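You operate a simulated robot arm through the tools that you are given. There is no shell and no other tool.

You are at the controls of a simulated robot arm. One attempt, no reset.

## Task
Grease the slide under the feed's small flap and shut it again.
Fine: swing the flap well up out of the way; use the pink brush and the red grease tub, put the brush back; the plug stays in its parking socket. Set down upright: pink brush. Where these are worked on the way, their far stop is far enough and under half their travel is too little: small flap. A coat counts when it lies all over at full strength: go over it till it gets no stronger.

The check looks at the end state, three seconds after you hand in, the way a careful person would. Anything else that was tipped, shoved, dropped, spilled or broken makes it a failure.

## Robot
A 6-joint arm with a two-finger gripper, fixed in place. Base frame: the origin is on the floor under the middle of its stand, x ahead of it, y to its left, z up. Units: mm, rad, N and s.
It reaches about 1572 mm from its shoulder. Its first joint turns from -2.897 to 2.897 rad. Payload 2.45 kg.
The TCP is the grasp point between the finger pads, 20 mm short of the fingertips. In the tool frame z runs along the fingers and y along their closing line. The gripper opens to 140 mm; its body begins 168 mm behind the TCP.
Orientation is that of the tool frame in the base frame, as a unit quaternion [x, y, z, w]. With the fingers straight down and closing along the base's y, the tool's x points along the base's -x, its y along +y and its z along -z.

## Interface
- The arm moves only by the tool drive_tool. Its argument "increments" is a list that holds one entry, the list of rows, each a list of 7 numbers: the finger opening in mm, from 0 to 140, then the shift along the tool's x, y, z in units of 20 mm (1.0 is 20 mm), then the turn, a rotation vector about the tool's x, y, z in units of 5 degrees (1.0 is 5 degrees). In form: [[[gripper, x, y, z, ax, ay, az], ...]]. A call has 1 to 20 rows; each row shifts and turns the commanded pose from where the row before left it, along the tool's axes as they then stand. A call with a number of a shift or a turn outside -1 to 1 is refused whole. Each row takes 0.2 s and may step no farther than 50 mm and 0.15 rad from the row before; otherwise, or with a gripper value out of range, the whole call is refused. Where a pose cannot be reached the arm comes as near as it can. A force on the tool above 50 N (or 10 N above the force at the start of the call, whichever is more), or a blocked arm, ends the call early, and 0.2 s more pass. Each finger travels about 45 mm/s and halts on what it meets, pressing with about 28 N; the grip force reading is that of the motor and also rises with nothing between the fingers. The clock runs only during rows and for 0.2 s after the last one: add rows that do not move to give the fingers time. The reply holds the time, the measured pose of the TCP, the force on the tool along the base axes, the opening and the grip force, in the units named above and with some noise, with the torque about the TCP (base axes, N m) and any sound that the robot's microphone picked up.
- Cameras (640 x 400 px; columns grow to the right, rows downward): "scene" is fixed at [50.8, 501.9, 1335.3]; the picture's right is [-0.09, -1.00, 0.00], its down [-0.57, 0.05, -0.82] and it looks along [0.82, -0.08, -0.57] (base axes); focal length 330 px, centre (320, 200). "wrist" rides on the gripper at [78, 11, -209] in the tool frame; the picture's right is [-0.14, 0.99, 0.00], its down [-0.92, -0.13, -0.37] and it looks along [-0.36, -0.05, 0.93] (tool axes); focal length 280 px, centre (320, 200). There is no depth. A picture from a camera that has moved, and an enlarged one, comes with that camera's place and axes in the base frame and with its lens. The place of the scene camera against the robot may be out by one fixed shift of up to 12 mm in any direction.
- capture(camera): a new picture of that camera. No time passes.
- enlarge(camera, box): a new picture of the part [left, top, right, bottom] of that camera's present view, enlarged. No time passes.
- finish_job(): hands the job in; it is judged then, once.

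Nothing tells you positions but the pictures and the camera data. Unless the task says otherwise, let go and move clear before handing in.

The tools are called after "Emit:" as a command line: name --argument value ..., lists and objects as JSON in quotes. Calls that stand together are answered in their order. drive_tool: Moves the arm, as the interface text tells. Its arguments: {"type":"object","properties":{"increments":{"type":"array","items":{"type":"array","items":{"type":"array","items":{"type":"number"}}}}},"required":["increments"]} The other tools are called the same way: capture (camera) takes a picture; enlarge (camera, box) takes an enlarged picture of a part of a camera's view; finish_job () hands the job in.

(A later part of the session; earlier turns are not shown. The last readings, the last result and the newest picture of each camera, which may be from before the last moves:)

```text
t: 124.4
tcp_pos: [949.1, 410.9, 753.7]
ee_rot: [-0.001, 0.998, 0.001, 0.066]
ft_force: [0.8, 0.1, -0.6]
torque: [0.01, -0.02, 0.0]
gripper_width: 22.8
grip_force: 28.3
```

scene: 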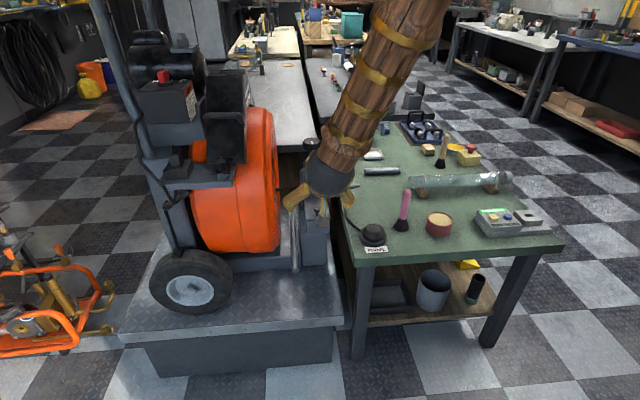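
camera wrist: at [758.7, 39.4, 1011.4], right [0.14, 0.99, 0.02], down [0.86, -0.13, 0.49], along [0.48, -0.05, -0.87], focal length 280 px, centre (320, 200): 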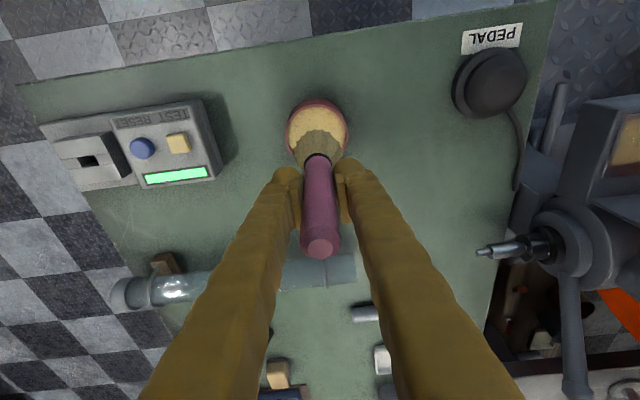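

Emit:
drive_tool --increments '[[[16, 0.006, 0, 0.05, 0, 0, 0], [16, 0.006, 0, 0.05, 0, 0, 0], [16, 0, 0, 0, 0, 0, 0]]]'

Emit:
enlarge --camera "scene" --box '[290, 170, 350, 240]'

```text
t: 125.2
tcp_pos: [951.6, 411.2, 752.2]
ee_rot: [0.0, 0.998, 0.0, 0.066]
ft_force: [-7.4, -0.8, 19.7]
torque: [-0.01, 0.25, 0.02]
gripper_width: 22.6
grip_force: 28.4
```

```text
5.71 times, centred on (320, 205) of scene
camera zoom: at [50.8, 501.9, 1335.3], right [-0.09, -1.0, 0.0], down [-0.57, 0.05, -0.82], along [0.82, -0.08, -0.57], focal length 1883 px, centre (320, 171)
```

zoom: 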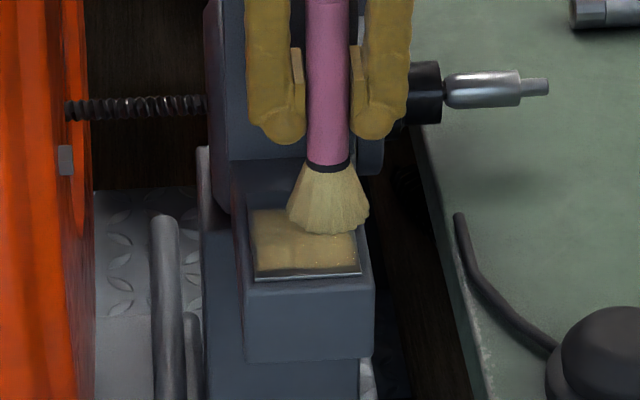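

Emit:
drive_tool --increments '[[[16, 0, -0.2, 0, 0, 0, 0], [16, 0, 0.5, 0.01, 0, 0, 0], [16, 0, 0.5, 0.01, 0, 0, 0], [16, 0, 0.5, 0.01, 0, 0, 0], [16, 0, 0.5, 0.01, 0, 0, 0], [16, 0.5, 0, -0.066, 0, 0, 0], [16, 0, -0.5, 0.01, 0, 0, 0], [16, 0, -0.5, 0.01, 0, 0, 0], [16, 0, -0.5, 0.01, 0, 0, 0], [16, 0, -0.5, 0.01, 0, 0, 0]]]'

Emit:
drive_tool --increments '[[[16, 0.5, 0, -0.056, 0, 0, 0], [16, 0, 0.5, 0.01, 0, 0, 0], [16, 0, 0.5, 0.01, 0, 0, 0], [16, 0, 0.5, 0.01, 0, 0, 0], [16, 0, 0.5, 0.01, 0, 0, 0], [16, 0.5, 0, -0.056, 0, 0, 0], [16, 0, -0.5, 0.01, 0, 0, 0], [16, 0, -0.5, 0.01, 0, 0, 0], [16, 0, -0.5, 0.01, 0, 0, 0], [16, 0, -0.5, 0.01, 0, 0, 0]]]'

Emit:
enlarge --camera "scene" --box '[290, 170, 350, 240]'

```text
t: 127.4
tcp_pos: [941.0, 405.2, 749.5]
ee_rot: [0.001, 0.998, 0.001, 0.066]
ft_force: [0.4, 0.0, -1.0]
torque: [0.04, -0.04, 0.0]
gripper_width: 22.7
grip_force: 28.1
```

```text
t: 129.6
tcp_pos: [921.4, 404.6, 747.9]
ee_rot: [0.001, 0.998, 0.0, 0.067]
ft_force: [-0.9, 9.6, 17.8]
torque: [0.55, 0.36, -0.14]
gripper_width: 22.8
grip_force: 27.4
```

```text
5.71 times, centred on (320, 205) of scene
camera zoom: at [50.8, 501.9, 1335.3], right [-0.09, -1.0, 0.0], down [-0.57, 0.05, -0.82], along [0.82, -0.08, -0.57], focal length 1883 px, centre (320, 171)
```

zoom: 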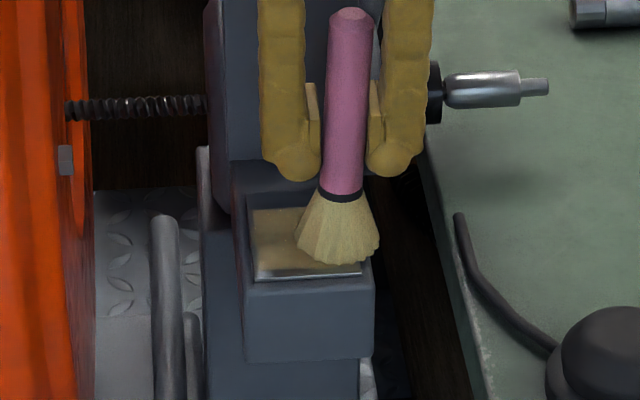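

Emit:
drive_tool --increments '[[[16, 0.5, 0, -0.066, 0, 0, 0], [16, 0, 0.5, 0, 0, 0, 0], [16, 0, 0.5, 0, 0, 0, 0], [16, 0, 0.5, 0, 0, 0, 0], [16, 0, 0.5, 0, 0, 0, 0], [16, 0.5, 0, -0.066, 0, 0, 0], [16, 0, -0.5, 0.01, 0, 0, 0], [16, 0, -0.5, 0.01, 0, 0, 0], [16, 0, -0.5, 0, 0, 0, 0], [16, 0, -0.5, 0, 0, 0, 0]]]'

Emit:
drive_tool --increments '[[[16, 0.45, 0, -0.055, 0, 0, 0], [16, 0, 0.5, 0.01, 0, 0, 0], [16, 0, 0.5, 0, 0, 0, 0], [16, 0, 0.5, 0, 0, 0, 0], [16, 0, 0.5, 0, 0, 0, 0]]]'

Emit:
enlarge --camera "scene" --box '[290, 170, 350, 240]'

```text
t: 131.8
tcp_pos: [900.8, 406.2, 748.5]
ee_rot: [0.0, 0.998, 0.0, 0.066]
ft_force: [0.2, -0.1, -0.2]
torque: [-0.01, -0.04, -0.03]
gripper_width: 22.9
grip_force: 27.7
```

```text
t: 133.0
tcp_pos: [891.6, 446.4, 746.0]
ee_rot: [0.0, 0.998, 0.001, 0.066]
ft_force: [-0.2, 0.4, -0.8]
torque: [-0.01, 0.02, 0.02]
gripper_width: 22.6
grip_force: 28.2
```

```text
5.71 times, centred on (320, 205) of scene
camera zoom: at [50.8, 501.9, 1335.3], right [-0.09, -1.0, 0.0], down [-0.57, 0.05, -0.82], along [0.82, -0.08, -0.57], focal length 1883 px, centre (320, 171)
```

zoom: 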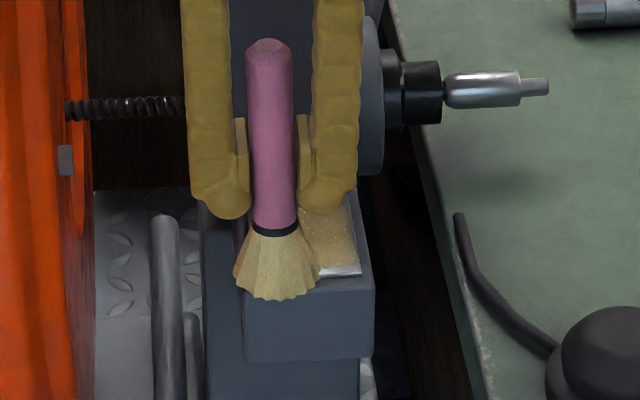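

Emit:
drive_tool --increments '[[[16, -0.052, 0, -0.4, 0, 0, 0], [16, -0.104, 0, -0.793, 0, 0, 0], [16, -0.104, 0, -0.793, 0, 0, 0], [16, -0.104, -0.9, -0.793, 0, 0, 0], [16, -0.04, -0.9, -0.3, 0, 0, 0], [16, 0, -0.9, 0, 0, 0, 0], [16, 0, -0.9, 0, 0, 0, 0], [16, 0, -0.9, 0, 0, 0, 0], [16, 0, -0.9, 0, 0, 0, 0]]]'

Emit:
enlarge --camera "scene" --box '[300, 195, 335, 222]'

Emit:
enlarge --camera "wrist" --box '[350, 100, 430, 200]'

```text
t: 135.0
tcp_pos: [892.1, 337.9, 809.7]
ee_rot: [0.0, 0.998, 0.0, 0.066]
ft_force: [-0.1, 0.3, 0.1]
torque: [0.0, -0.02, 0.03]
gripper_width: 22.7
grip_force: 28.6
```

```text
14.81 times, centred on (318, 208) of scene
camera zoom: at [50.8, 501.9, 1335.3], right [-0.09, -1.0, 0.0], down [-0.57, 0.05, -0.82], along [0.82, -0.08, -0.57], focal length 4882 px, centre (357, 74)
```

zoom: 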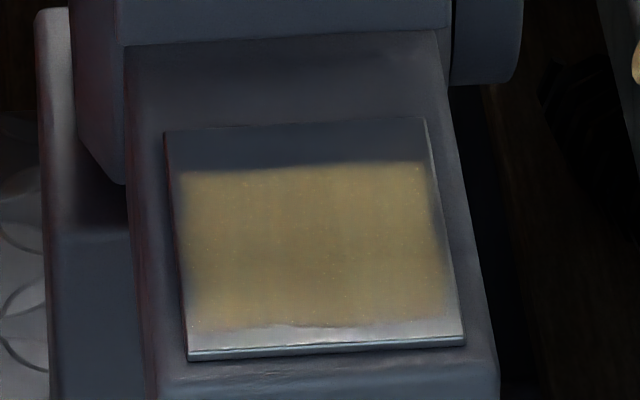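

```text
4.00 times, centred on (390, 150) of wrist
camera zoom: at [786.4, 348.7, 1006.2], right [0.14, 0.99, 0.02], down [0.86, -0.13, 0.49], along [0.48, -0.05, -0.87], focal length 1122 px, centre (40, 400)
```

zoom: 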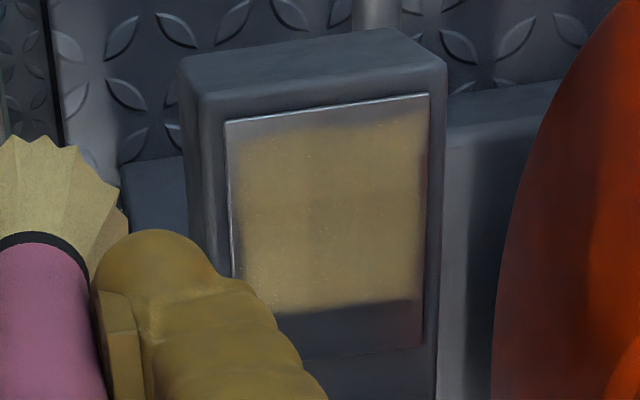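

The coat looks the same as before the re-load (uniform and opaque), so it's at full strength. Now I'll check how the brush sits in the grip before putting it back.

Emit:
capture --camera "wrist"

Emit:
enlarge --camera "scene" --box '[310, 120, 390, 220]'

Emit:
enlarge --camera "wrist" --box '[270, 110, 370, 270]'

```text
taken
camera wrist: at [786.4, 348.7, 1006.2], right [0.14, 0.99, 0.02], down [0.86, -0.13, 0.49], along [0.48, -0.05, -0.87], focal length 280 px, centre (320, 200)
```

wrist: 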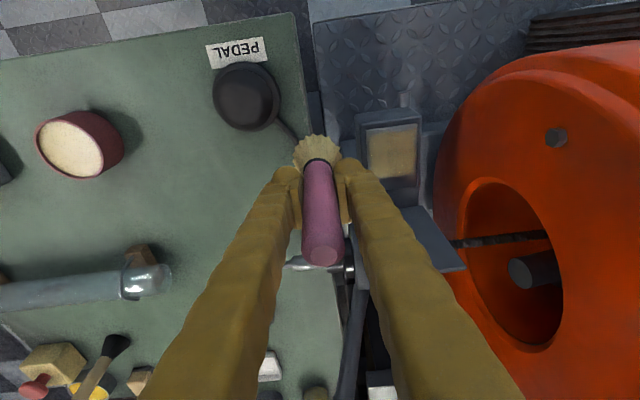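

```text
4.00 times, centred on (350, 170) of scene
camera zoom: at [50.8, 501.9, 1335.3], right [-0.09, -1.0, 0.0], down [-0.57, 0.05, -0.82], along [0.82, -0.08, -0.57], focal length 1318 px, centre (200, 320)
```

zoom: 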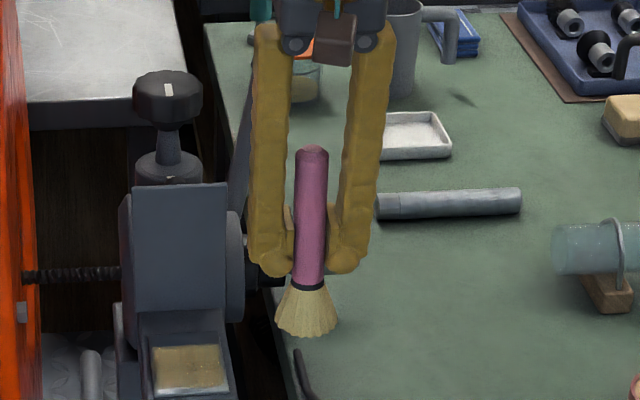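

```text
2.50 times, centred on (320, 190) of wrist
camera zoom: at [786.4, 348.7, 1006.2], right [0.14, 0.99, 0.02], down [0.86, -0.13, 0.49], along [0.48, -0.05, -0.87], focal length 701 px, centre (320, 225)
```

zoom: 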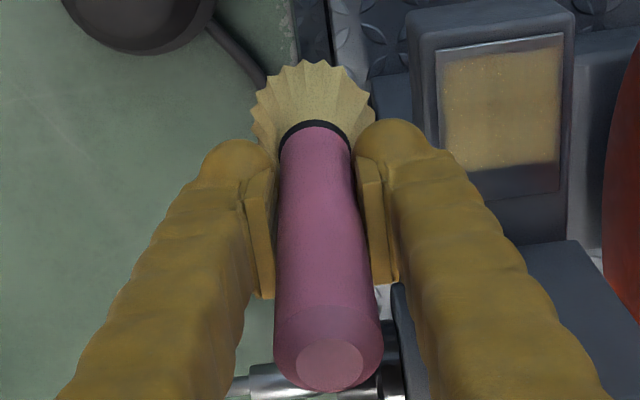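

The brush is upright to within about 1° in this pose. Its base is 76 mm below the TCP, shifted (−3.8, −1.4) mm. I'll carry it back to its original spot.

Emit:
drive_tool --increments '[[[16, 0.04, -0.95, 0, 0, 0, 0], [16, 0.04, -0.95, 0, 0, 0, 0], [16, 0.04, -0.95, 0, 0, 0, 0], [16, 0.04, -0.95, 0, 0, 0, 0], [16, 0.04, -0.95, 0, 0, 0, 0], [16, 0.04, -0.95, 0, 0, 0, 0], [16, 0.04, -0.95, 0, 0, 0, 0], [16, 0.04, -0.95, 0, 0, 0, 0], [16, 0.04, -0.95, 0, 0, 0, 0], [16, 0.04, -0.95, 0, 0, 0, 0], [16, 0.107, 0, 0.814, 0, 0, 0], [16, 0.107, 0, 0.814, 0, 0, 0], [16, 0.107, 0, 0.814, 0, 0, 0], [16, 0.107, 0, 0.814, 0, 0, 0], [16, 0.107, 0, 0.814, 0, 0, 0], [16, 0.09, 0, 0.7, 0, 0, 0], [16, 0, 0, 0, 0, 0, 0]]]'

Emit:
enlarge --camera "scene" --box '[380, 150, 480, 250]'

Emit:
enlarge --camera "wrist" --box '[240, 80, 400, 280]'

```text
t: 138.6
tcp_pos: [884.0, 149.1, 710.7]
ee_rot: [0.001, 0.998, 0.0, 0.066]
ft_force: [-0.3, -0.5, -1.2]
torque: [-0.01, -0.02, -0.02]
gripper_width: 22.7
grip_force: 28.1
```

```text
4.00 times, centred on (430, 200) of scene
camera zoom: at [50.8, 501.9, 1335.3], right [-0.09, -1.0, 0.0], down [-0.57, 0.05, -0.82], along [0.82, -0.08, -0.57], focal length 1318 px, centre (-120, 200)
```

zoom: 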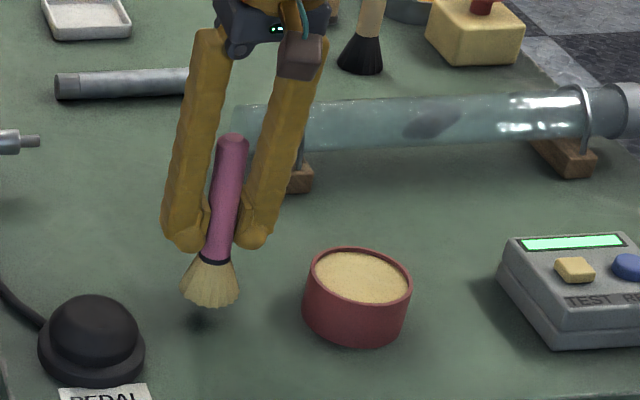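

```text
2.00 times, centred on (320, 180) of wrist
camera zoom: at [779.9, 158.4, 907.7], right [0.14, 0.99, 0.02], down [0.86, -0.13, 0.49], along [0.48, -0.05, -0.87], focal length 561 px, centre (320, 240)
```

zoom: 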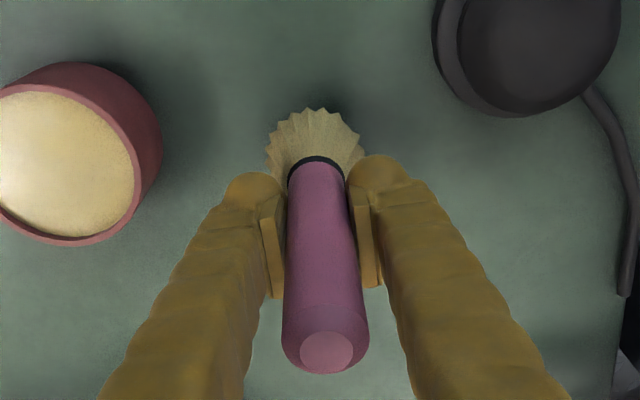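

Emit:
drive_tool --increments '[[[16, 0.033, 0, 0.25, 0, 0, 0], [16, 0.033, 0, 0.25, 0, 0, 0], [16, 0.026, 0, 0.2, 0, 0, 0], [16, 0, 0, 0, 0, 0, 0]]]'

Emit:
drive_tool --increments '[[[16, 0.013, 0, 0.1, 0, 0, 0], [16, 0.006, 0, 0.05, 0, 0, 0], [16, 0, 0, 0, 0, 0, 0]]]'

Emit:
enlarge --camera "scene" --box '[380, 150, 480, 250]'

```text
t: 139.6
tcp_pos: [883.4, 147.0, 698.2]
ee_rot: [0.0, 0.998, 0.0, 0.066]
ft_force: [-1.0, -0.6, -0.4]
torque: [0.0, 0.0, 0.01]
gripper_width: 22.5
grip_force: 28.0
```

```text
t: 140.4
tcp_pos: [883.6, 148.1, 695.4]
ee_rot: [-0.001, 0.998, 0.0, 0.067]
ft_force: [-0.3, 0.9, -1.1]
torque: [0.03, -0.05, -0.01]
gripper_width: 22.7
grip_force: 27.8
```

```text
4.00 times, centred on (430, 200) of scene
camera zoom: at [50.8, 501.9, 1335.3], right [-0.09, -1.0, 0.0], down [-0.57, 0.05, -0.82], along [0.82, -0.08, -0.57], focal length 1318 px, centre (-120, 200)
```

zoom: 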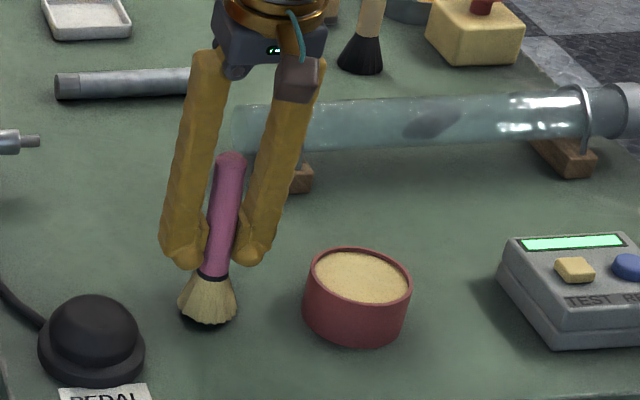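

Emit:
drive_tool --increments '[[[16, 0.01, 0, 0.075, 0, 0, 0], [16, 0.01, 0, 0.075, 0, 0, 0], [16, 0, 0, 0, 0, 0, 0]]]'

Emit:
drive_tool --increments '[[[16, 0.006, 0, 0.05, 0, 0, 0], [16, 0, 0, 0, 0, 0, 0]]]'

Emit:
drive_tool --increments '[[[16, 0.006, 0, 0.05, 0, 0, 0], [16, 0, 0, 0, 0, 0, 0]]]'

```text
t: 141.2
tcp_pos: [884.0, 147.9, 692.9]
ee_rot: [0.0, 0.998, -0.001, 0.067]
ft_force: [0.6, -0.4, -0.7]
torque: [-0.03, 0.01, -0.02]
gripper_width: 22.5
grip_force: 28.2
```

```text
t: 141.8
tcp_pos: [883.1, 148.0, 691.1]
ee_rot: [-0.001, 0.998, 0.0, 0.066]
ft_force: [0.1, -0.1, -0.8]
torque: [-0.02, 0.0, 0.02]
gripper_width: 22.6
grip_force: 28.6
```

```text
t: 142.4
tcp_pos: [883.1, 147.5, 688.9]
ee_rot: [0.001, 0.998, 0.0, 0.066]
ft_force: [-0.7, -0.1, -0.8]
torque: [-0.02, -0.03, 0.01]
gripper_width: 22.7
grip_force: 27.6
```

Emit:
drive_tool --increments '[[[16, 0.006, 0, 0.05, 0, 0, 0], [16, 0, 0, 0, 0, 0, 0]]]'

Emit:
drive_tool --increments '[[[16, 0.006, 0, 0.05, 0, 0, 0], [16, 0, 0, 0, 0, 0, 0]]]'

Emit:
enlarge --camera "scene" --box '[380, 160, 450, 240]'

```text
t: 143.0
tcp_pos: [883.8, 148.4, 689.6]
ee_rot: [0.0, 0.998, 0.0, 0.066]
ft_force: [0.3, 0.5, -0.6]
torque: [0.03, 0.02, 0.0]
gripper_width: 22.8
grip_force: 27.8
```

```text
t: 143.6
tcp_pos: [884.6, 147.2, 688.1]
ee_rot: [0.001, 0.998, 0.001, 0.067]
ft_force: [-2.2, -3.0, 13.8]
torque: [-0.01, 0.41, 0.08]
gripper_width: 22.7
grip_force: 28.1
```

```text
5.00 times, centred on (415, 200) of scene
camera zoom: at [50.8, 501.9, 1335.3], right [-0.09, -1.0, 0.0], down [-0.57, 0.05, -0.82], along [0.82, -0.08, -0.57], focal length 1648 px, centre (-155, 200)
```

zoom: 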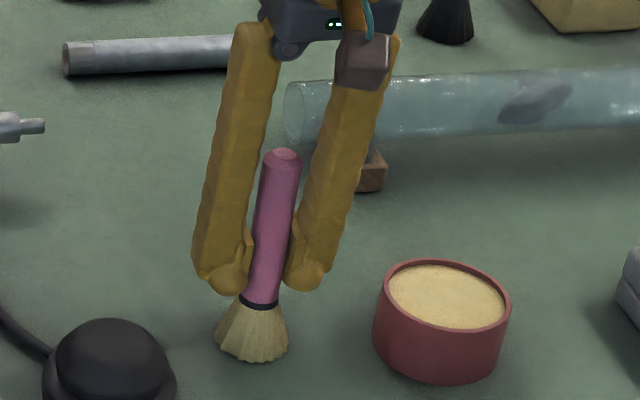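

The base is on the bench with a light preload. I'll ease off slightly and open the fingers.

Emit:
drive_tool --increments '[[[16, 0, 0, -0.02, 0, 0, 0], [26, 0, 0, 0, 0, 0, 0], [34, 0, 0, 0, 0, 0, 0], [50, 0, 0, 0, 0, 0, 0], [70, 0, 0, 0, 0, 0, 0], [70, 0, 0, 0, 0, 0, 0], [70, 0, 0, 0, 0, 0, 0]]]'

Emit:
enlarge --camera "scene" --box '[380, 160, 450, 240]'

Emit:
capture --camera "wrist"

```text
t: 145.2
tcp_pos: [884.0, 148.2, 688.8]
ee_rot: [0.0, 0.998, -0.001, 0.066]
ft_force: [-0.4, 0.1, -0.2]
torque: [0.05, 0.02, -0.04]
gripper_width: 70.0
grip_force: 0.1
```

```text
5.00 times, centred on (415, 200) of scene
camera zoom: at [50.8, 501.9, 1335.3], right [-0.09, -1.0, 0.0], down [-0.57, 0.05, -0.82], along [0.82, -0.08, -0.57], focal length 1648 px, centre (-155, 200)
```

zoom: 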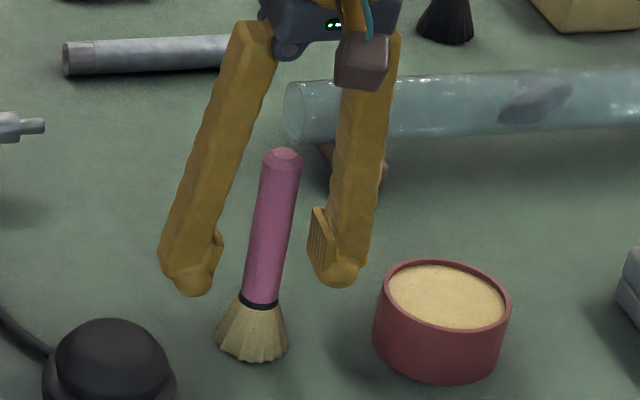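

```text
taken
camera wrist: at [779.1, 158.2, 884.1], right [0.14, 0.99, 0.02], down [0.86, -0.13, 0.49], along [0.48, -0.05, -0.87], focal length 280 px, centre (320, 200)
```

wrist: 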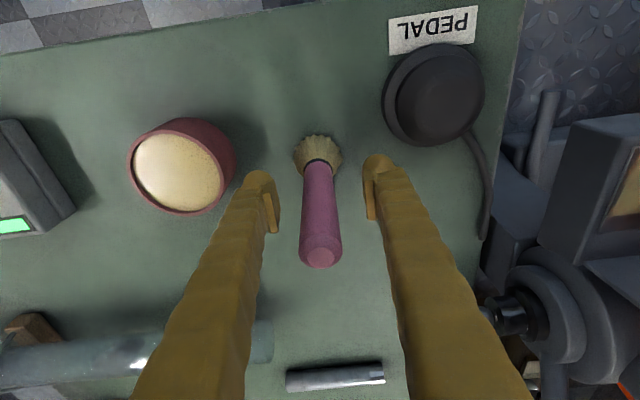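

The brush stands upright and free in its old place. I'll rise straight up, straighten the tool and go back over the flap.

Emit:
drive_tool --increments '[[[80, -0.111, 0, -0.85, 0, 0, 0], [80, -0.111, 0, -0.85, 0, 0, 0], [80, -0.111, 0, -0.85, 0, 0, 0], [80, -0.111, 0, -0.85, 0, 0, 0], [80, -0.111, 0, -0.85, 0, 0, 0], [80, -0.111, 0, -0.85, 0, 0, 0], [80, -0.111, 0, -0.85, 0, 0, 0], [80, -0.111, 0, -0.85, 0, 0, 0], [100, -0.111, 0, -0.85, 0, 0, 0], [100, -0.111, 0, -0.85, 0, 0, 0], [100, 0, 0, -0.85, 0, 0.5, 0], [100, 0, 0, -0.85, 0, 0.5, 0], [100, 0, 0, -0.85, 0, 0.5, 0]]]'

Emit:
enlarge --camera "scene" --box '[380, 150, 480, 250]'

Emit:
capture --camera "wrist"

```text
t: 148.0
tcp_pos: [879.1, 147.7, 911.3]
ee_rot: [0.001, 1.0, 0.0, 0.0]
ft_force: [0.3, -0.4, 1.2]
torque: [0.01, 0.0, -0.01]
gripper_width: 100.0
grip_force: 0.0
```

```text
4.00 times, centred on (430, 200) of scene
camera zoom: at [50.8, 501.9, 1335.3], right [-0.09, -1.0, 0.0], down [-0.57, 0.05, -0.82], along [0.82, -0.08, -0.57], focal length 1318 px, centre (-120, 200)
```

zoom: 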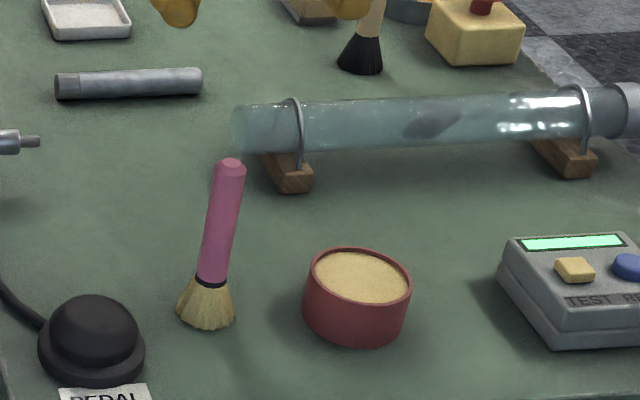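

```text
taken
camera wrist: at [800.5, 158.1, 1119.9], right [0.14, 0.99, 0.0], down [0.92, -0.13, 0.37], along [0.37, -0.05, -0.93], focal length 280 px, centre (320, 200)
```

wrist: 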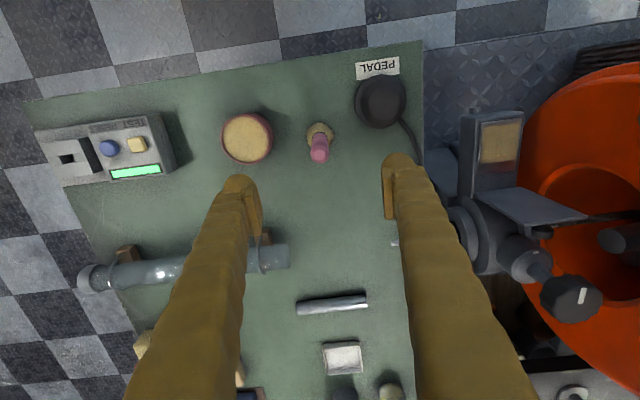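

Emit:
enlarge --camera "wrist" --box '[450, 95, 560, 215]'

```text
3.33 times, centred on (505, 155) of wrist
camera zoom: at [800.5, 158.1, 1119.9], right [0.14, 0.99, 0.0], down [0.92, -0.13, 0.37], along [0.37, -0.05, -0.93], focal length 935 px, centre (-297, 350)
```

zoom: 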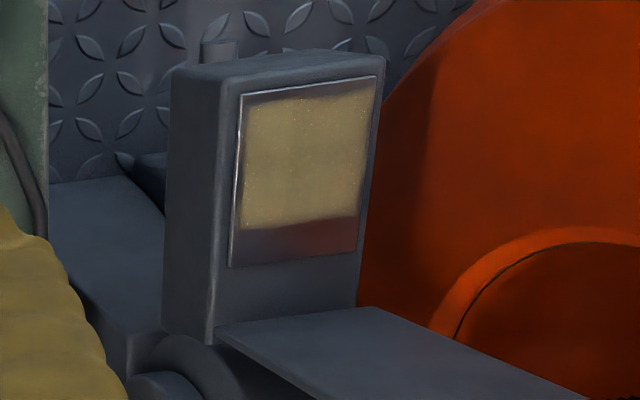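

Emit:
enlarge --camera "scene" --box '[304, 200, 332, 220]'

Emit:
enlarge --camera "wrist" --box '[475, 110, 535, 180]'

Emit:
enlarge --camera "wrist" --box '[220, 100, 340, 170]'

```text
16.00 times, centred on (318, 210) of scene
camera zoom: at [50.8, 501.9, 1335.3], right [-0.09, -1.0, 0.0], down [-0.57, 0.05, -0.82], along [0.82, -0.08, -0.57], focal length 5272 px, centre (352, 40)
```

zoom: 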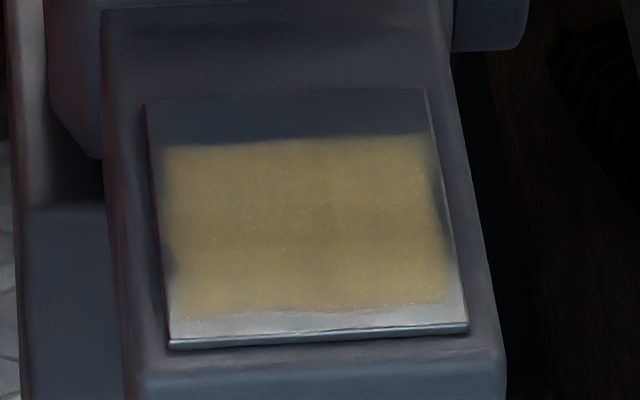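

```text
5.71 times, centred on (505, 145) of wrist
camera zoom: at [800.5, 158.1, 1119.9], right [0.14, 0.99, 0.0], down [0.92, -0.13, 0.37], along [0.37, -0.05, -0.93], focal length 1602 px, centre (-737, 514)
```

zoom: 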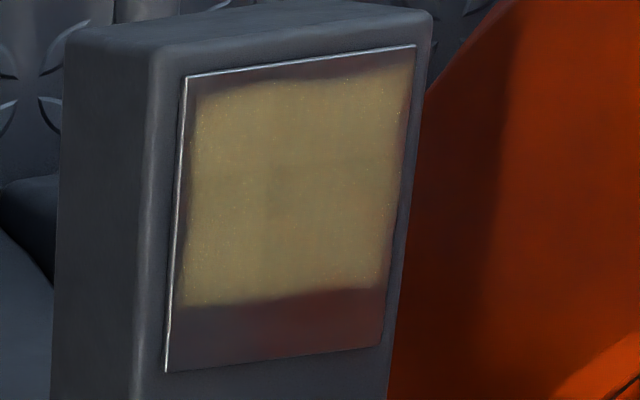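

```text
5.33 times, centred on (280, 135) of wrist
camera zoom: at [800.5, 158.1, 1119.9], right [0.14, 0.99, 0.0], down [0.92, -0.13, 0.37], along [0.37, -0.05, -0.93], focal length 1495 px, centre (533, 547)
```

zoom: 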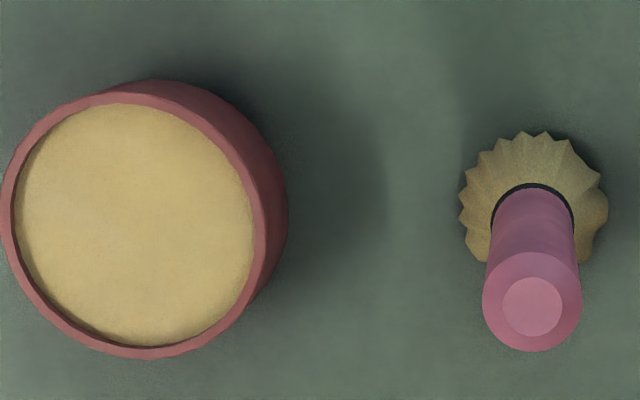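

The brush is back and upright, and the coat is even. Now I'll go above the flap knob to shut it.

Emit:
drive_tool --increments '[[[100, -0.497, 0.935, -0.063, 0, 0, 0], [100, -0.497, 0.935, -0.063, 0, 0, 0], [100, -0.497, 0.935, -0.063, 0, 0, 0], [100, -0.497, 0.935, -0.063, 0, 0, 0], [100, -0.497, 0.935, -0.063, 0, 0, 0], [100, -0.497, 0.935, -0.063, 0, 0, 0], [100, -0.497, 0.935, -0.063, 0, 0, 0], [100, -0.497, 0.935, -0.063, 0, 0, 0], [100, -0.497, 0.935, -0.063, 0, 0, 0], [100, -0.497, 0.935, -0.063, 0, 0, 0], [100, -0.497, 0.935, -0.063, 0, 0, 0], [100, -0.497, 0.935, -0.063, 0, 0, 0], [100, -0.497, 0.935, -0.063, 0, 0, 0], [100, -0.497, 0.935, -0.063, 0, 0, 0], [100, -0.497, 0.935, -0.063, 0, 0, 0], [100, 0, 0, 0, 0, 0, 0]]]'

Emit:
capture --camera "wrist"

Emit:
enlarge --camera "wrist" --box '[260, 80, 400, 300]'

```text
t: 151.4
tcp_pos: [1028.4, 428.2, 929.7]
ee_rot: [0.001, 1.0, 0.0, 0.0]
ft_force: [-1.3, -0.3, 0.1]
torque: [0.01, -0.01, -0.03]
gripper_width: 99.8
grip_force: 0.1
```

```text
taken
camera wrist: at [949.9, 438.4, 1137.1], right [0.14, 0.99, 0.0], down [0.92, -0.13, 0.37], along [0.37, -0.05, -0.93], focal length 280 px, centre (320, 200)
```

wrist: 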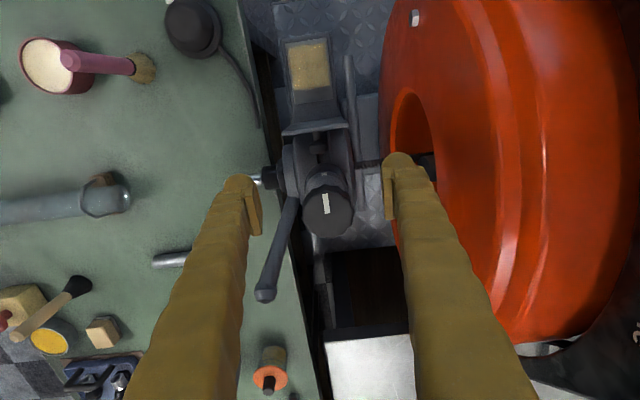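

```text
1.82 times, centred on (330, 190) of wrist
camera zoom: at [949.9, 438.4, 1137.1], right [0.14, 0.99, 0.0], down [0.92, -0.13, 0.37], along [0.37, -0.05, -0.93], focal length 510 px, centre (302, 218)
```

zoom: 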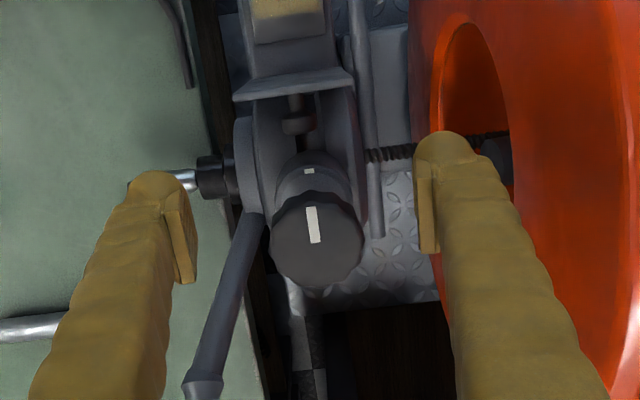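

Emit:
drive_tool --increments '[[[100, 0.5, -0.02, 0.5, 0, 0, 0], [100, 0, 0, 0.85, 0, 0, 0], [100, 0, 0, 0.85, 0, 0, 0], [100, 0, 0, 0.85, 0, 0, 0], [100, 0, 0, 0.85, 0, 0, 0], [100, 0, 0, 0.85, 0, 0, 0], [100, 0, 0, 0, 0, 0, 0]]]'

Emit:
enlarge --camera "wrist" --box '[240, 80, 400, 300]'

Emit:
enlarge --camera "scene" --box '[275, 130, 365, 240]'

```text
t: 153.0
tcp_pos: [1018.0, 427.3, 834.1]
ee_rot: [-0.001, 1.0, 0.0, 0.001]
ft_force: [-0.2, 0.0, -0.5]
torque: [0.02, -0.02, 0.03]
gripper_width: 100.2
grip_force: 0.1
```

```text
1.82 times, centred on (320, 190) of wrist
camera zoom: at [940.2, 437.6, 1041.9], right [0.14, 0.99, 0.0], down [0.92, -0.13, 0.37], along [0.37, -0.05, -0.93], focal length 510 px, centre (320, 218)
```

zoom: 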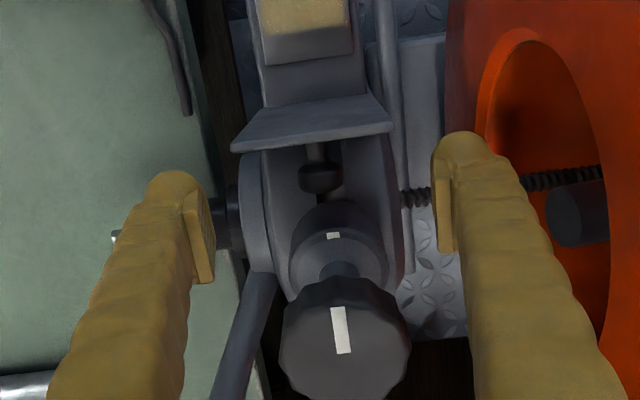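

```text
3.64 times, centred on (320, 185) of scene
camera zoom: at [50.8, 501.9, 1335.3], right [-0.09, -1.0, 0.0], down [-0.57, 0.05, -0.82], along [0.82, -0.08, -0.57], focal length 1198 px, centre (320, 254)
```

zoom: 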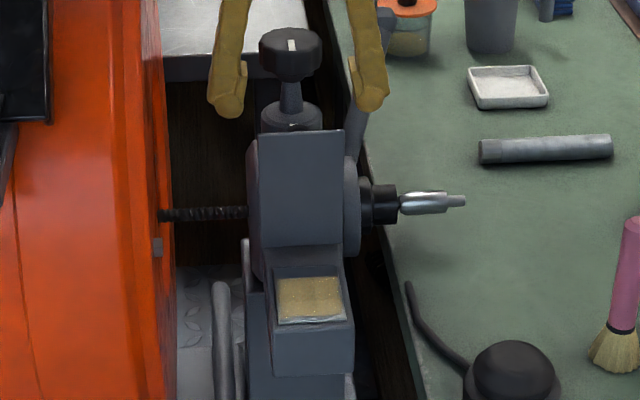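

Emit:
drive_tool --increments '[[[100, 0, -0.02, 0.735, 0, 0, 0], [100, 0, 0, 0.735, 0, 0, 0], [100, 0, 0, 0.735, 0, 0, 0], [60, 0, 0, 0, 0, 0, 0], [60, 0, 0, 0, 0, 0, 0], [60, 0, 0, 0, 0, 0, 0]]]'

Emit:
enlarge --camera "wrist" --box '[240, 80, 400, 300]'

Emit:
enlarge --camera "scene" --box '[275, 130, 365, 240]'

```text
t: 154.4
tcp_pos: [1017.6, 426.9, 791.1]
ee_rot: [0.0, 1.0, 0.0, 0.001]
ft_force: [0.6, -0.5, 0.1]
torque: [-0.01, -0.03, 0.01]
gripper_width: 60.1
grip_force: 0.0
```

```text
1.82 times, centred on (320, 190) of wrist
camera zoom: at [939.9, 437.2, 999.1], right [0.14, 0.99, 0.0], down [0.92, -0.13, 0.37], along [0.37, -0.05, -0.93], focal length 510 px, centre (320, 218)
```

zoom: 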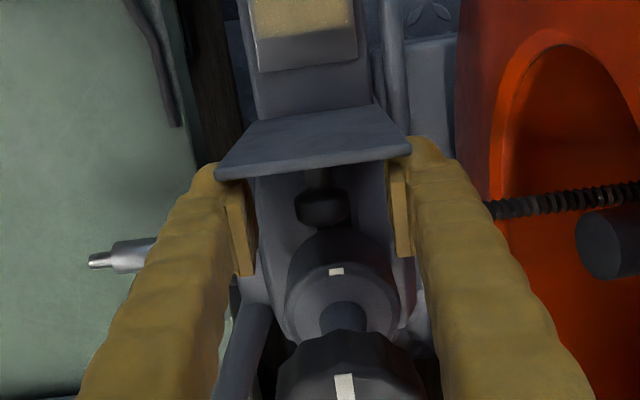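

```text
3.64 times, centred on (320, 185) of scene
camera zoom: at [50.8, 501.9, 1335.3], right [-0.09, -1.0, 0.0], down [-0.57, 0.05, -0.82], along [0.82, -0.08, -0.57], focal length 1198 px, centre (320, 254)
```

zoom: 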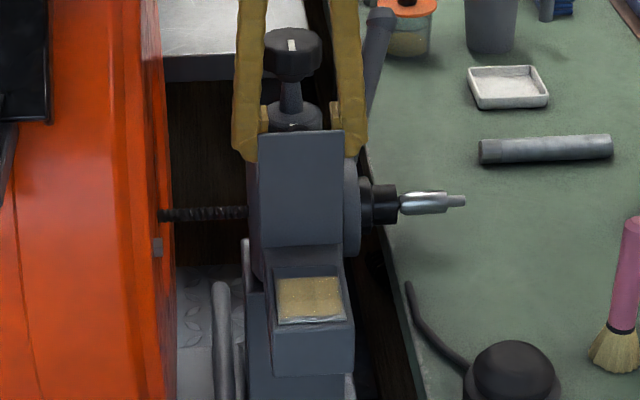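

The ball is between the pads at about (1018.7, 427, 783). I'll close on it and begin the swing back, following the same arc in reverse.

Emit:
drive_tool --increments '[[[60, 0, 0, 0.1, 0, 0, 0], [40, 0, 0, 0, 0, 0, 0], [25, 0, 0, 0, 0, 0, 0], [17, 0, 0, 0, 0, 0, 0], [17, 0, 0, 0, 0, 0, 0], [17, 0, 0, 0, 0, 0, 0]]]'

Emit:
enlarge --camera "wrist" --box '[240, 80, 400, 300]'

```text
t: 155.8
tcp_pos: [1016.7, 429.3, 788.1]
ee_rot: [0.0, 1.0, 0.0, 0.001]
ft_force: [-0.1, 9.0, 0.1]
torque: [-0.02, -0.09, -0.03]
gripper_width: 19.6
grip_force: 28.3
```

```text
1.82 times, centred on (320, 190) of wrist
camera zoom: at [939.9, 438.0, 997.2], right [0.14, 0.99, 0.0], down [0.92, -0.13, 0.37], along [0.37, -0.05, -0.93], focal length 510 px, centre (320, 218)
```

zoom: 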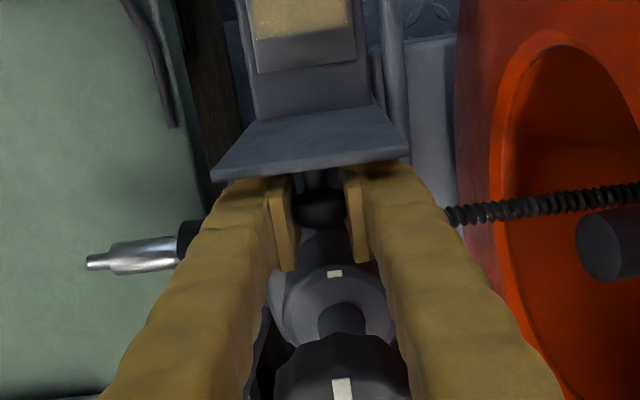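

Emit:
drive_tool --increments '[[[17, 0.2, 0.02, -0.03, 0, 0, 0], [17, 0.3, 0, -0.03, 0, 0, 0], [17, 0.41, 0, -0.04, 0, 0, 0], [17, 0.45, 0, 0.015, 0, 0, 0]]]'

Emit:
enlarge --camera "scene" --box '[275, 130, 365, 240]'

```text
t: 156.8
tcp_pos: [989.8, 428.1, 790.3]
ee_rot: [0.0, 1.0, 0.0, 0.0]
ft_force: [7.4, 4.5, -0.3]
torque: [-0.01, -0.69, -0.02]
gripper_width: 19.8
grip_force: 28.4
```

```text
3.64 times, centred on (320, 185) of scene
camera zoom: at [50.8, 501.9, 1335.3], right [-0.09, -1.0, 0.0], down [-0.57, 0.05, -0.82], along [0.82, -0.08, -0.57], focal length 1198 px, centre (320, 254)
```

zoom: 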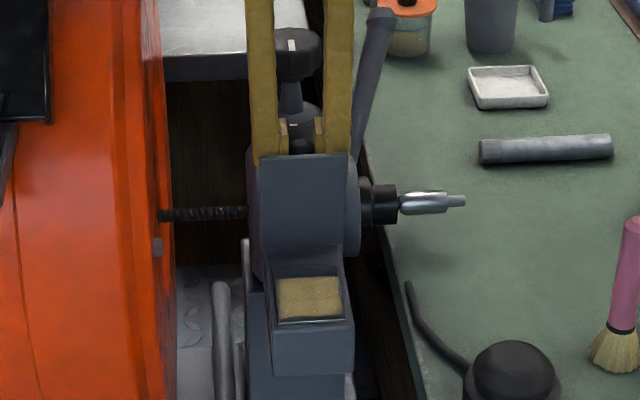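

Emit:
drive_tool --increments '[[[17, 0.4, 0, 0.02, 0, 0, 0], [17, 0.4525, 0, 0.095, 0, 0, 0], [17, 0.4525, 0, 0.095, 0, 0, 0], [17, 0.4275, 0, 0.1725, 0, 0, 0]]]'

Emit:
enlarge --camera "wrist" --box '[240, 80, 400, 300]'

```text
t: 157.8
tcp_pos: [955.0, 427.8, 781.7]
ee_rot: [0.0, 1.0, 0.0, 0.001]
ft_force: [13.4, 8.9, 0.4]
torque: [0.02, -0.84, -0.04]
gripper_width: 20.3
grip_force: 27.8
```

```text
1.82 times, centred on (320, 190) of wrist
camera zoom: at [878.0, 438.0, 991.0], right [0.14, 0.99, 0.0], down [0.92, -0.13, 0.37], along [0.37, -0.05, -0.93], focal length 510 px, centre (320, 218)
```

zoom: 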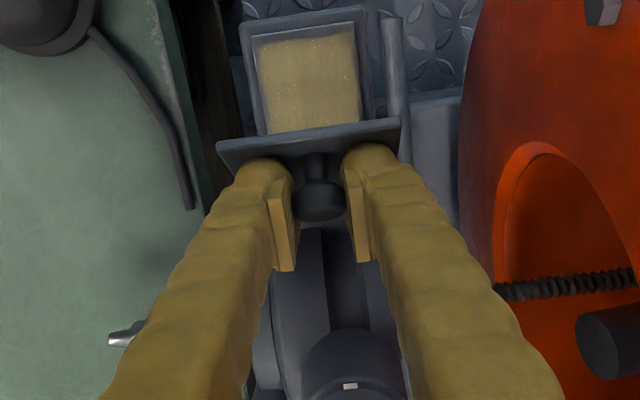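

Emit:
drive_tool --increments '[[[17, 0.4275, 0, 0.1725, 0, 0, 0], [17, 0.3925, 0, 0.2425, 0, 0, 0], [17, 0.3925, 0, 0.2425, 0, 0, 0], [17, 0.3425, 0, 0.3075, 0, 0, 0]]]'

Emit:
enlarge --camera "scene" --box '[275, 130, 365, 240]'

```text
t: 158.8
tcp_pos: [924.2, 427.4, 765.2]
ee_rot: [0.001, 1.0, -0.001, 0.002]
ft_force: [10.7, 17.0, 0.9]
torque: [0.09, -0.65, 0.08]
gripper_width: 21.4
grip_force: 28.1
```

```text
3.64 times, centred on (320, 185) of scene
camera zoom: at [50.8, 501.9, 1335.3], right [-0.09, -1.0, 0.0], down [-0.57, 0.05, -0.82], along [0.82, -0.08, -0.57], focal length 1198 px, centre (320, 254)
```

zoom: 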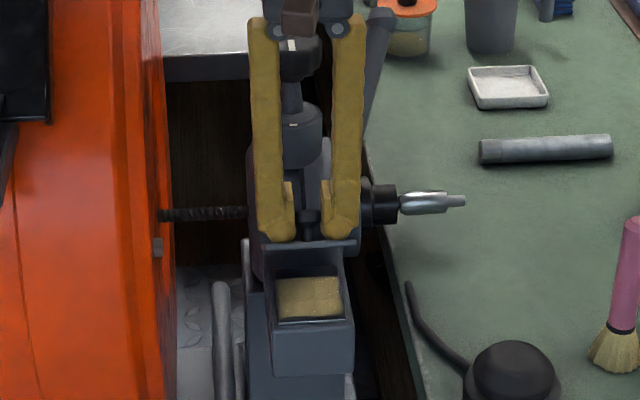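

Emit:
drive_tool --increments '[[[17, 0.3425, 0.03, 0.3075, 0, 0, 0], [17, 0.285, 0.02, 0.3625, 0, 0, 0], [17, 0.285, 0, 0.3625, 0, 0, 0], [17, 0.2175, 0, 0.4075, 0, 0, 0]]]'

Emit:
enlarge --camera "scene" --box '[275, 130, 365, 240]'

```text
t: 159.8
tcp_pos: [902.0, 427.7, 735.4]
ee_rot: [0.0, 1.0, -0.002, 0.0]
ft_force: [8.3, -23.8, -0.1]
torque: [-0.07, -0.47, -0.01]
gripper_width: 19.8
grip_force: 27.8
```

```text
3.64 times, centred on (320, 185) of scene
camera zoom: at [50.8, 501.9, 1335.3], right [-0.09, -1.0, 0.0], down [-0.57, 0.05, -0.82], along [0.82, -0.08, -0.57], focal length 1198 px, centre (320, 254)
```

zoom: 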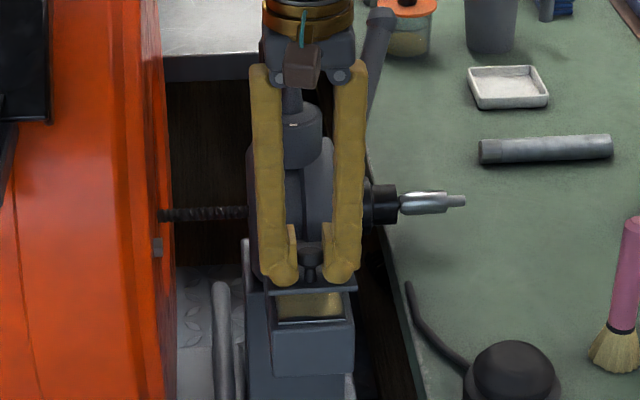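

Emit:
drive_tool --increments '[[[17, 0.2175, -0.04, 0.4075, 0, 0, 0], [17, 0.1425, 0, 0.4375, 0, 0, 0], [17, 0.1425, 0, 0.4, 0, 0, 0]]]'

Emit:
enlarge --camera "scene" --box '[275, 140, 365, 250]'

Emit:
enlarge --camera "wrist" --box '[240, 100, 400, 300]'

```text
t: 160.6
tcp_pos: [892.5, 429.2, 709.6]
ee_rot: [0.0, 1.0, 0.0, 0.001]
ft_force: [10.2, -13.7, 2.4]
torque: [-0.03, -0.6, 0.02]
gripper_width: 19.6
grip_force: 27.9
```

```text
3.64 times, centred on (320, 195) of scene
camera zoom: at [50.8, 501.9, 1335.3], right [-0.09, -1.0, 0.0], down [-0.57, 0.05, -0.82], along [0.82, -0.08, -0.57], focal length 1198 px, centre (320, 218)
```

zoom: 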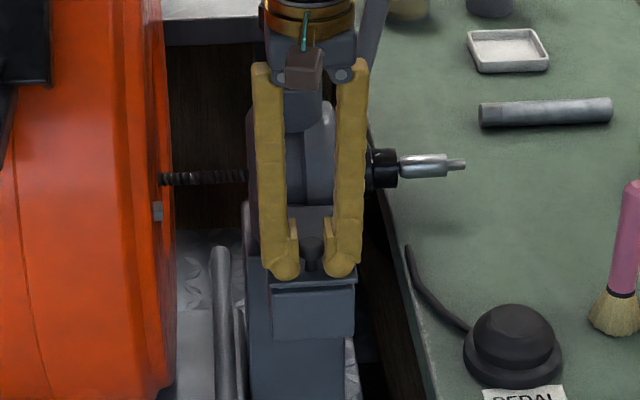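

```text
2.00 times, centred on (320, 200) of wrist
camera zoom: at [813.8, 438.2, 917.7], right [0.14, 0.99, 0.0], down [0.92, -0.13, 0.37], along [0.37, -0.05, -0.93], focal length 561 px, centre (320, 200)
```

zoom: 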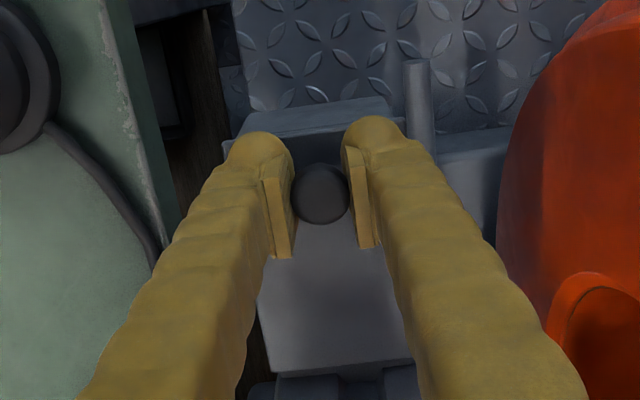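

Emit:
drive_tool --increments '[[[17, 0.02, -0.02, 0.15, 0, 0, 0], [17, 0, 0, 0.1, 0, 0, 0]]]'

Emit:
enlarge --camera "scene" --box '[275, 140, 365, 250]'

```text
t: 161.2
tcp_pos: [890.8, 428.8, 705.2]
ee_rot: [-0.001, 1.0, 0.0, 0.0]
ft_force: [-8.6, -10.2, 11.0]
torque: [-0.01, -0.63, 0.01]
gripper_width: 19.5
grip_force: 28.2
```

```text
3.64 times, centred on (320, 195) of scene
camera zoom: at [50.8, 501.9, 1335.3], right [-0.09, -1.0, 0.0], down [-0.57, 0.05, -0.82], along [0.82, -0.08, -0.57], focal length 1198 px, centre (320, 218)
```

zoom: 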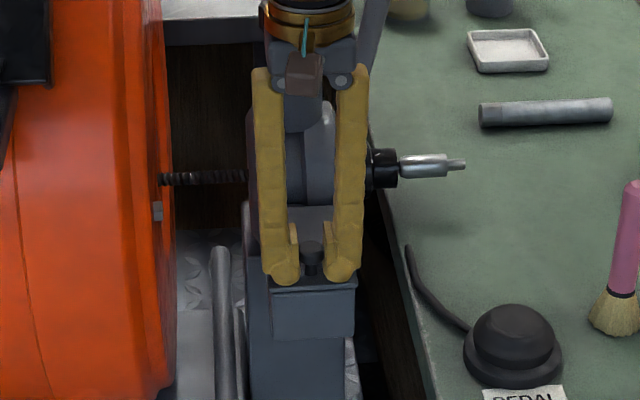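

Contact is building at the closed height. I'll release the knob, lift off and check the lid.

Emit:
drive_tool --increments '[[[24, 0, 0, 0, 0, 0, 0], [40, 0, 0, -0.05, 0, 0, 0], [60, 0, 0, 0, 0, 0, 0], [70, 0, 0, 0, 0, 0, 0], [70, 0, 0, -0.6, 0, 0, 0], [70, 0, 0, -0.8, 0, 0, 0], [70, 0, 0, -0.8, 0, 0, 0], [70, 0, 0, -0.8, 0, 0, 0]]]'

Emit:
enlarge --camera "scene" --box '[275, 140, 365, 250]'

Emit:
enlarge --camera "wrist" --box '[240, 80, 400, 300]'

```text
t: 163.0
tcp_pos: [891.7, 427.7, 766.9]
ee_rot: [0.0, 1.0, 0.001, 0.001]
ft_force: [-0.1, -0.3, 1.0]
torque: [0.0, 0.05, -0.05]
gripper_width: 70.1
grip_force: 0.1
```

```text
3.64 times, centred on (320, 195) of scene
camera zoom: at [50.8, 501.9, 1335.3], right [-0.09, -1.0, 0.0], down [-0.57, 0.05, -0.82], along [0.82, -0.08, -0.57], focal length 1198 px, centre (320, 218)
```

zoom: 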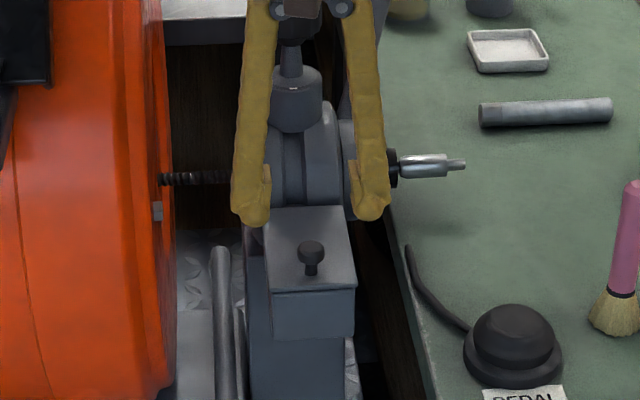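

```text
1.82 times, centred on (320, 190) of wrist
camera zoom: at [813.9, 438.3, 974.0], right [0.14, 0.99, 0.0], down [0.92, -0.13, 0.37], along [0.37, -0.05, -0.93], focal length 510 px, centre (320, 218)
```

zoom: 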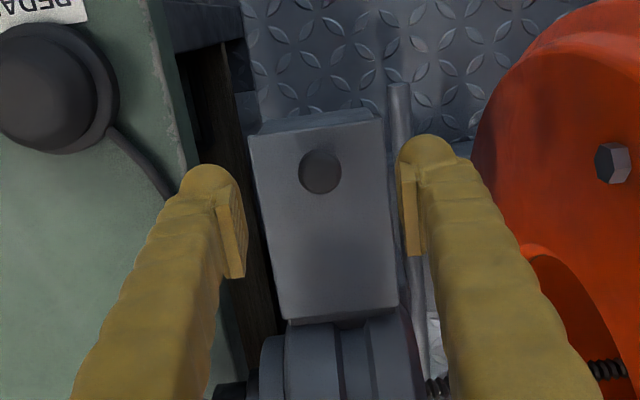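

Emit:
enlarge --camera "scene" --box '[298, 190, 338, 235]'

Emit:
enlarge --camera "wrist" --box '[270, 120, 370, 260]'

```text
8.89 times, centred on (318, 212) of scene
camera zoom: at [50.8, 501.9, 1335.3], right [-0.09, -1.0, 0.0], down [-0.57, 0.05, -0.82], along [0.82, -0.08, -0.57], focal length 2929 px, centre (338, 89)
```

zoom: 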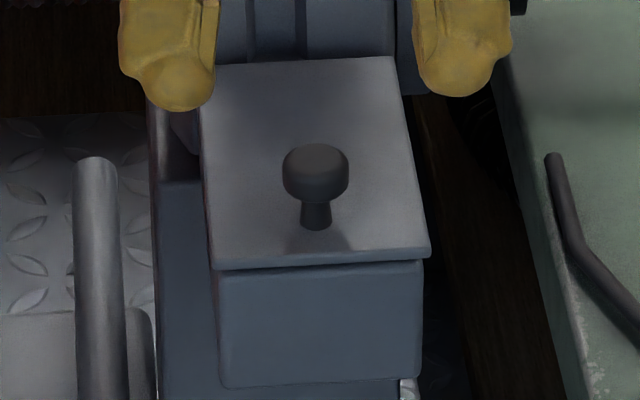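

```text
2.86 times, centred on (320, 190) of wrist
camera zoom: at [813.9, 438.3, 974.0], right [0.14, 0.99, 0.0], down [0.92, -0.13, 0.37], along [0.37, -0.05, -0.93], focal length 801 px, centre (320, 229)
```

zoom: 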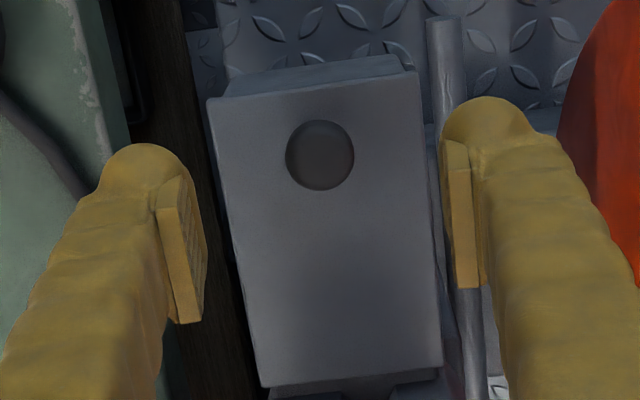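

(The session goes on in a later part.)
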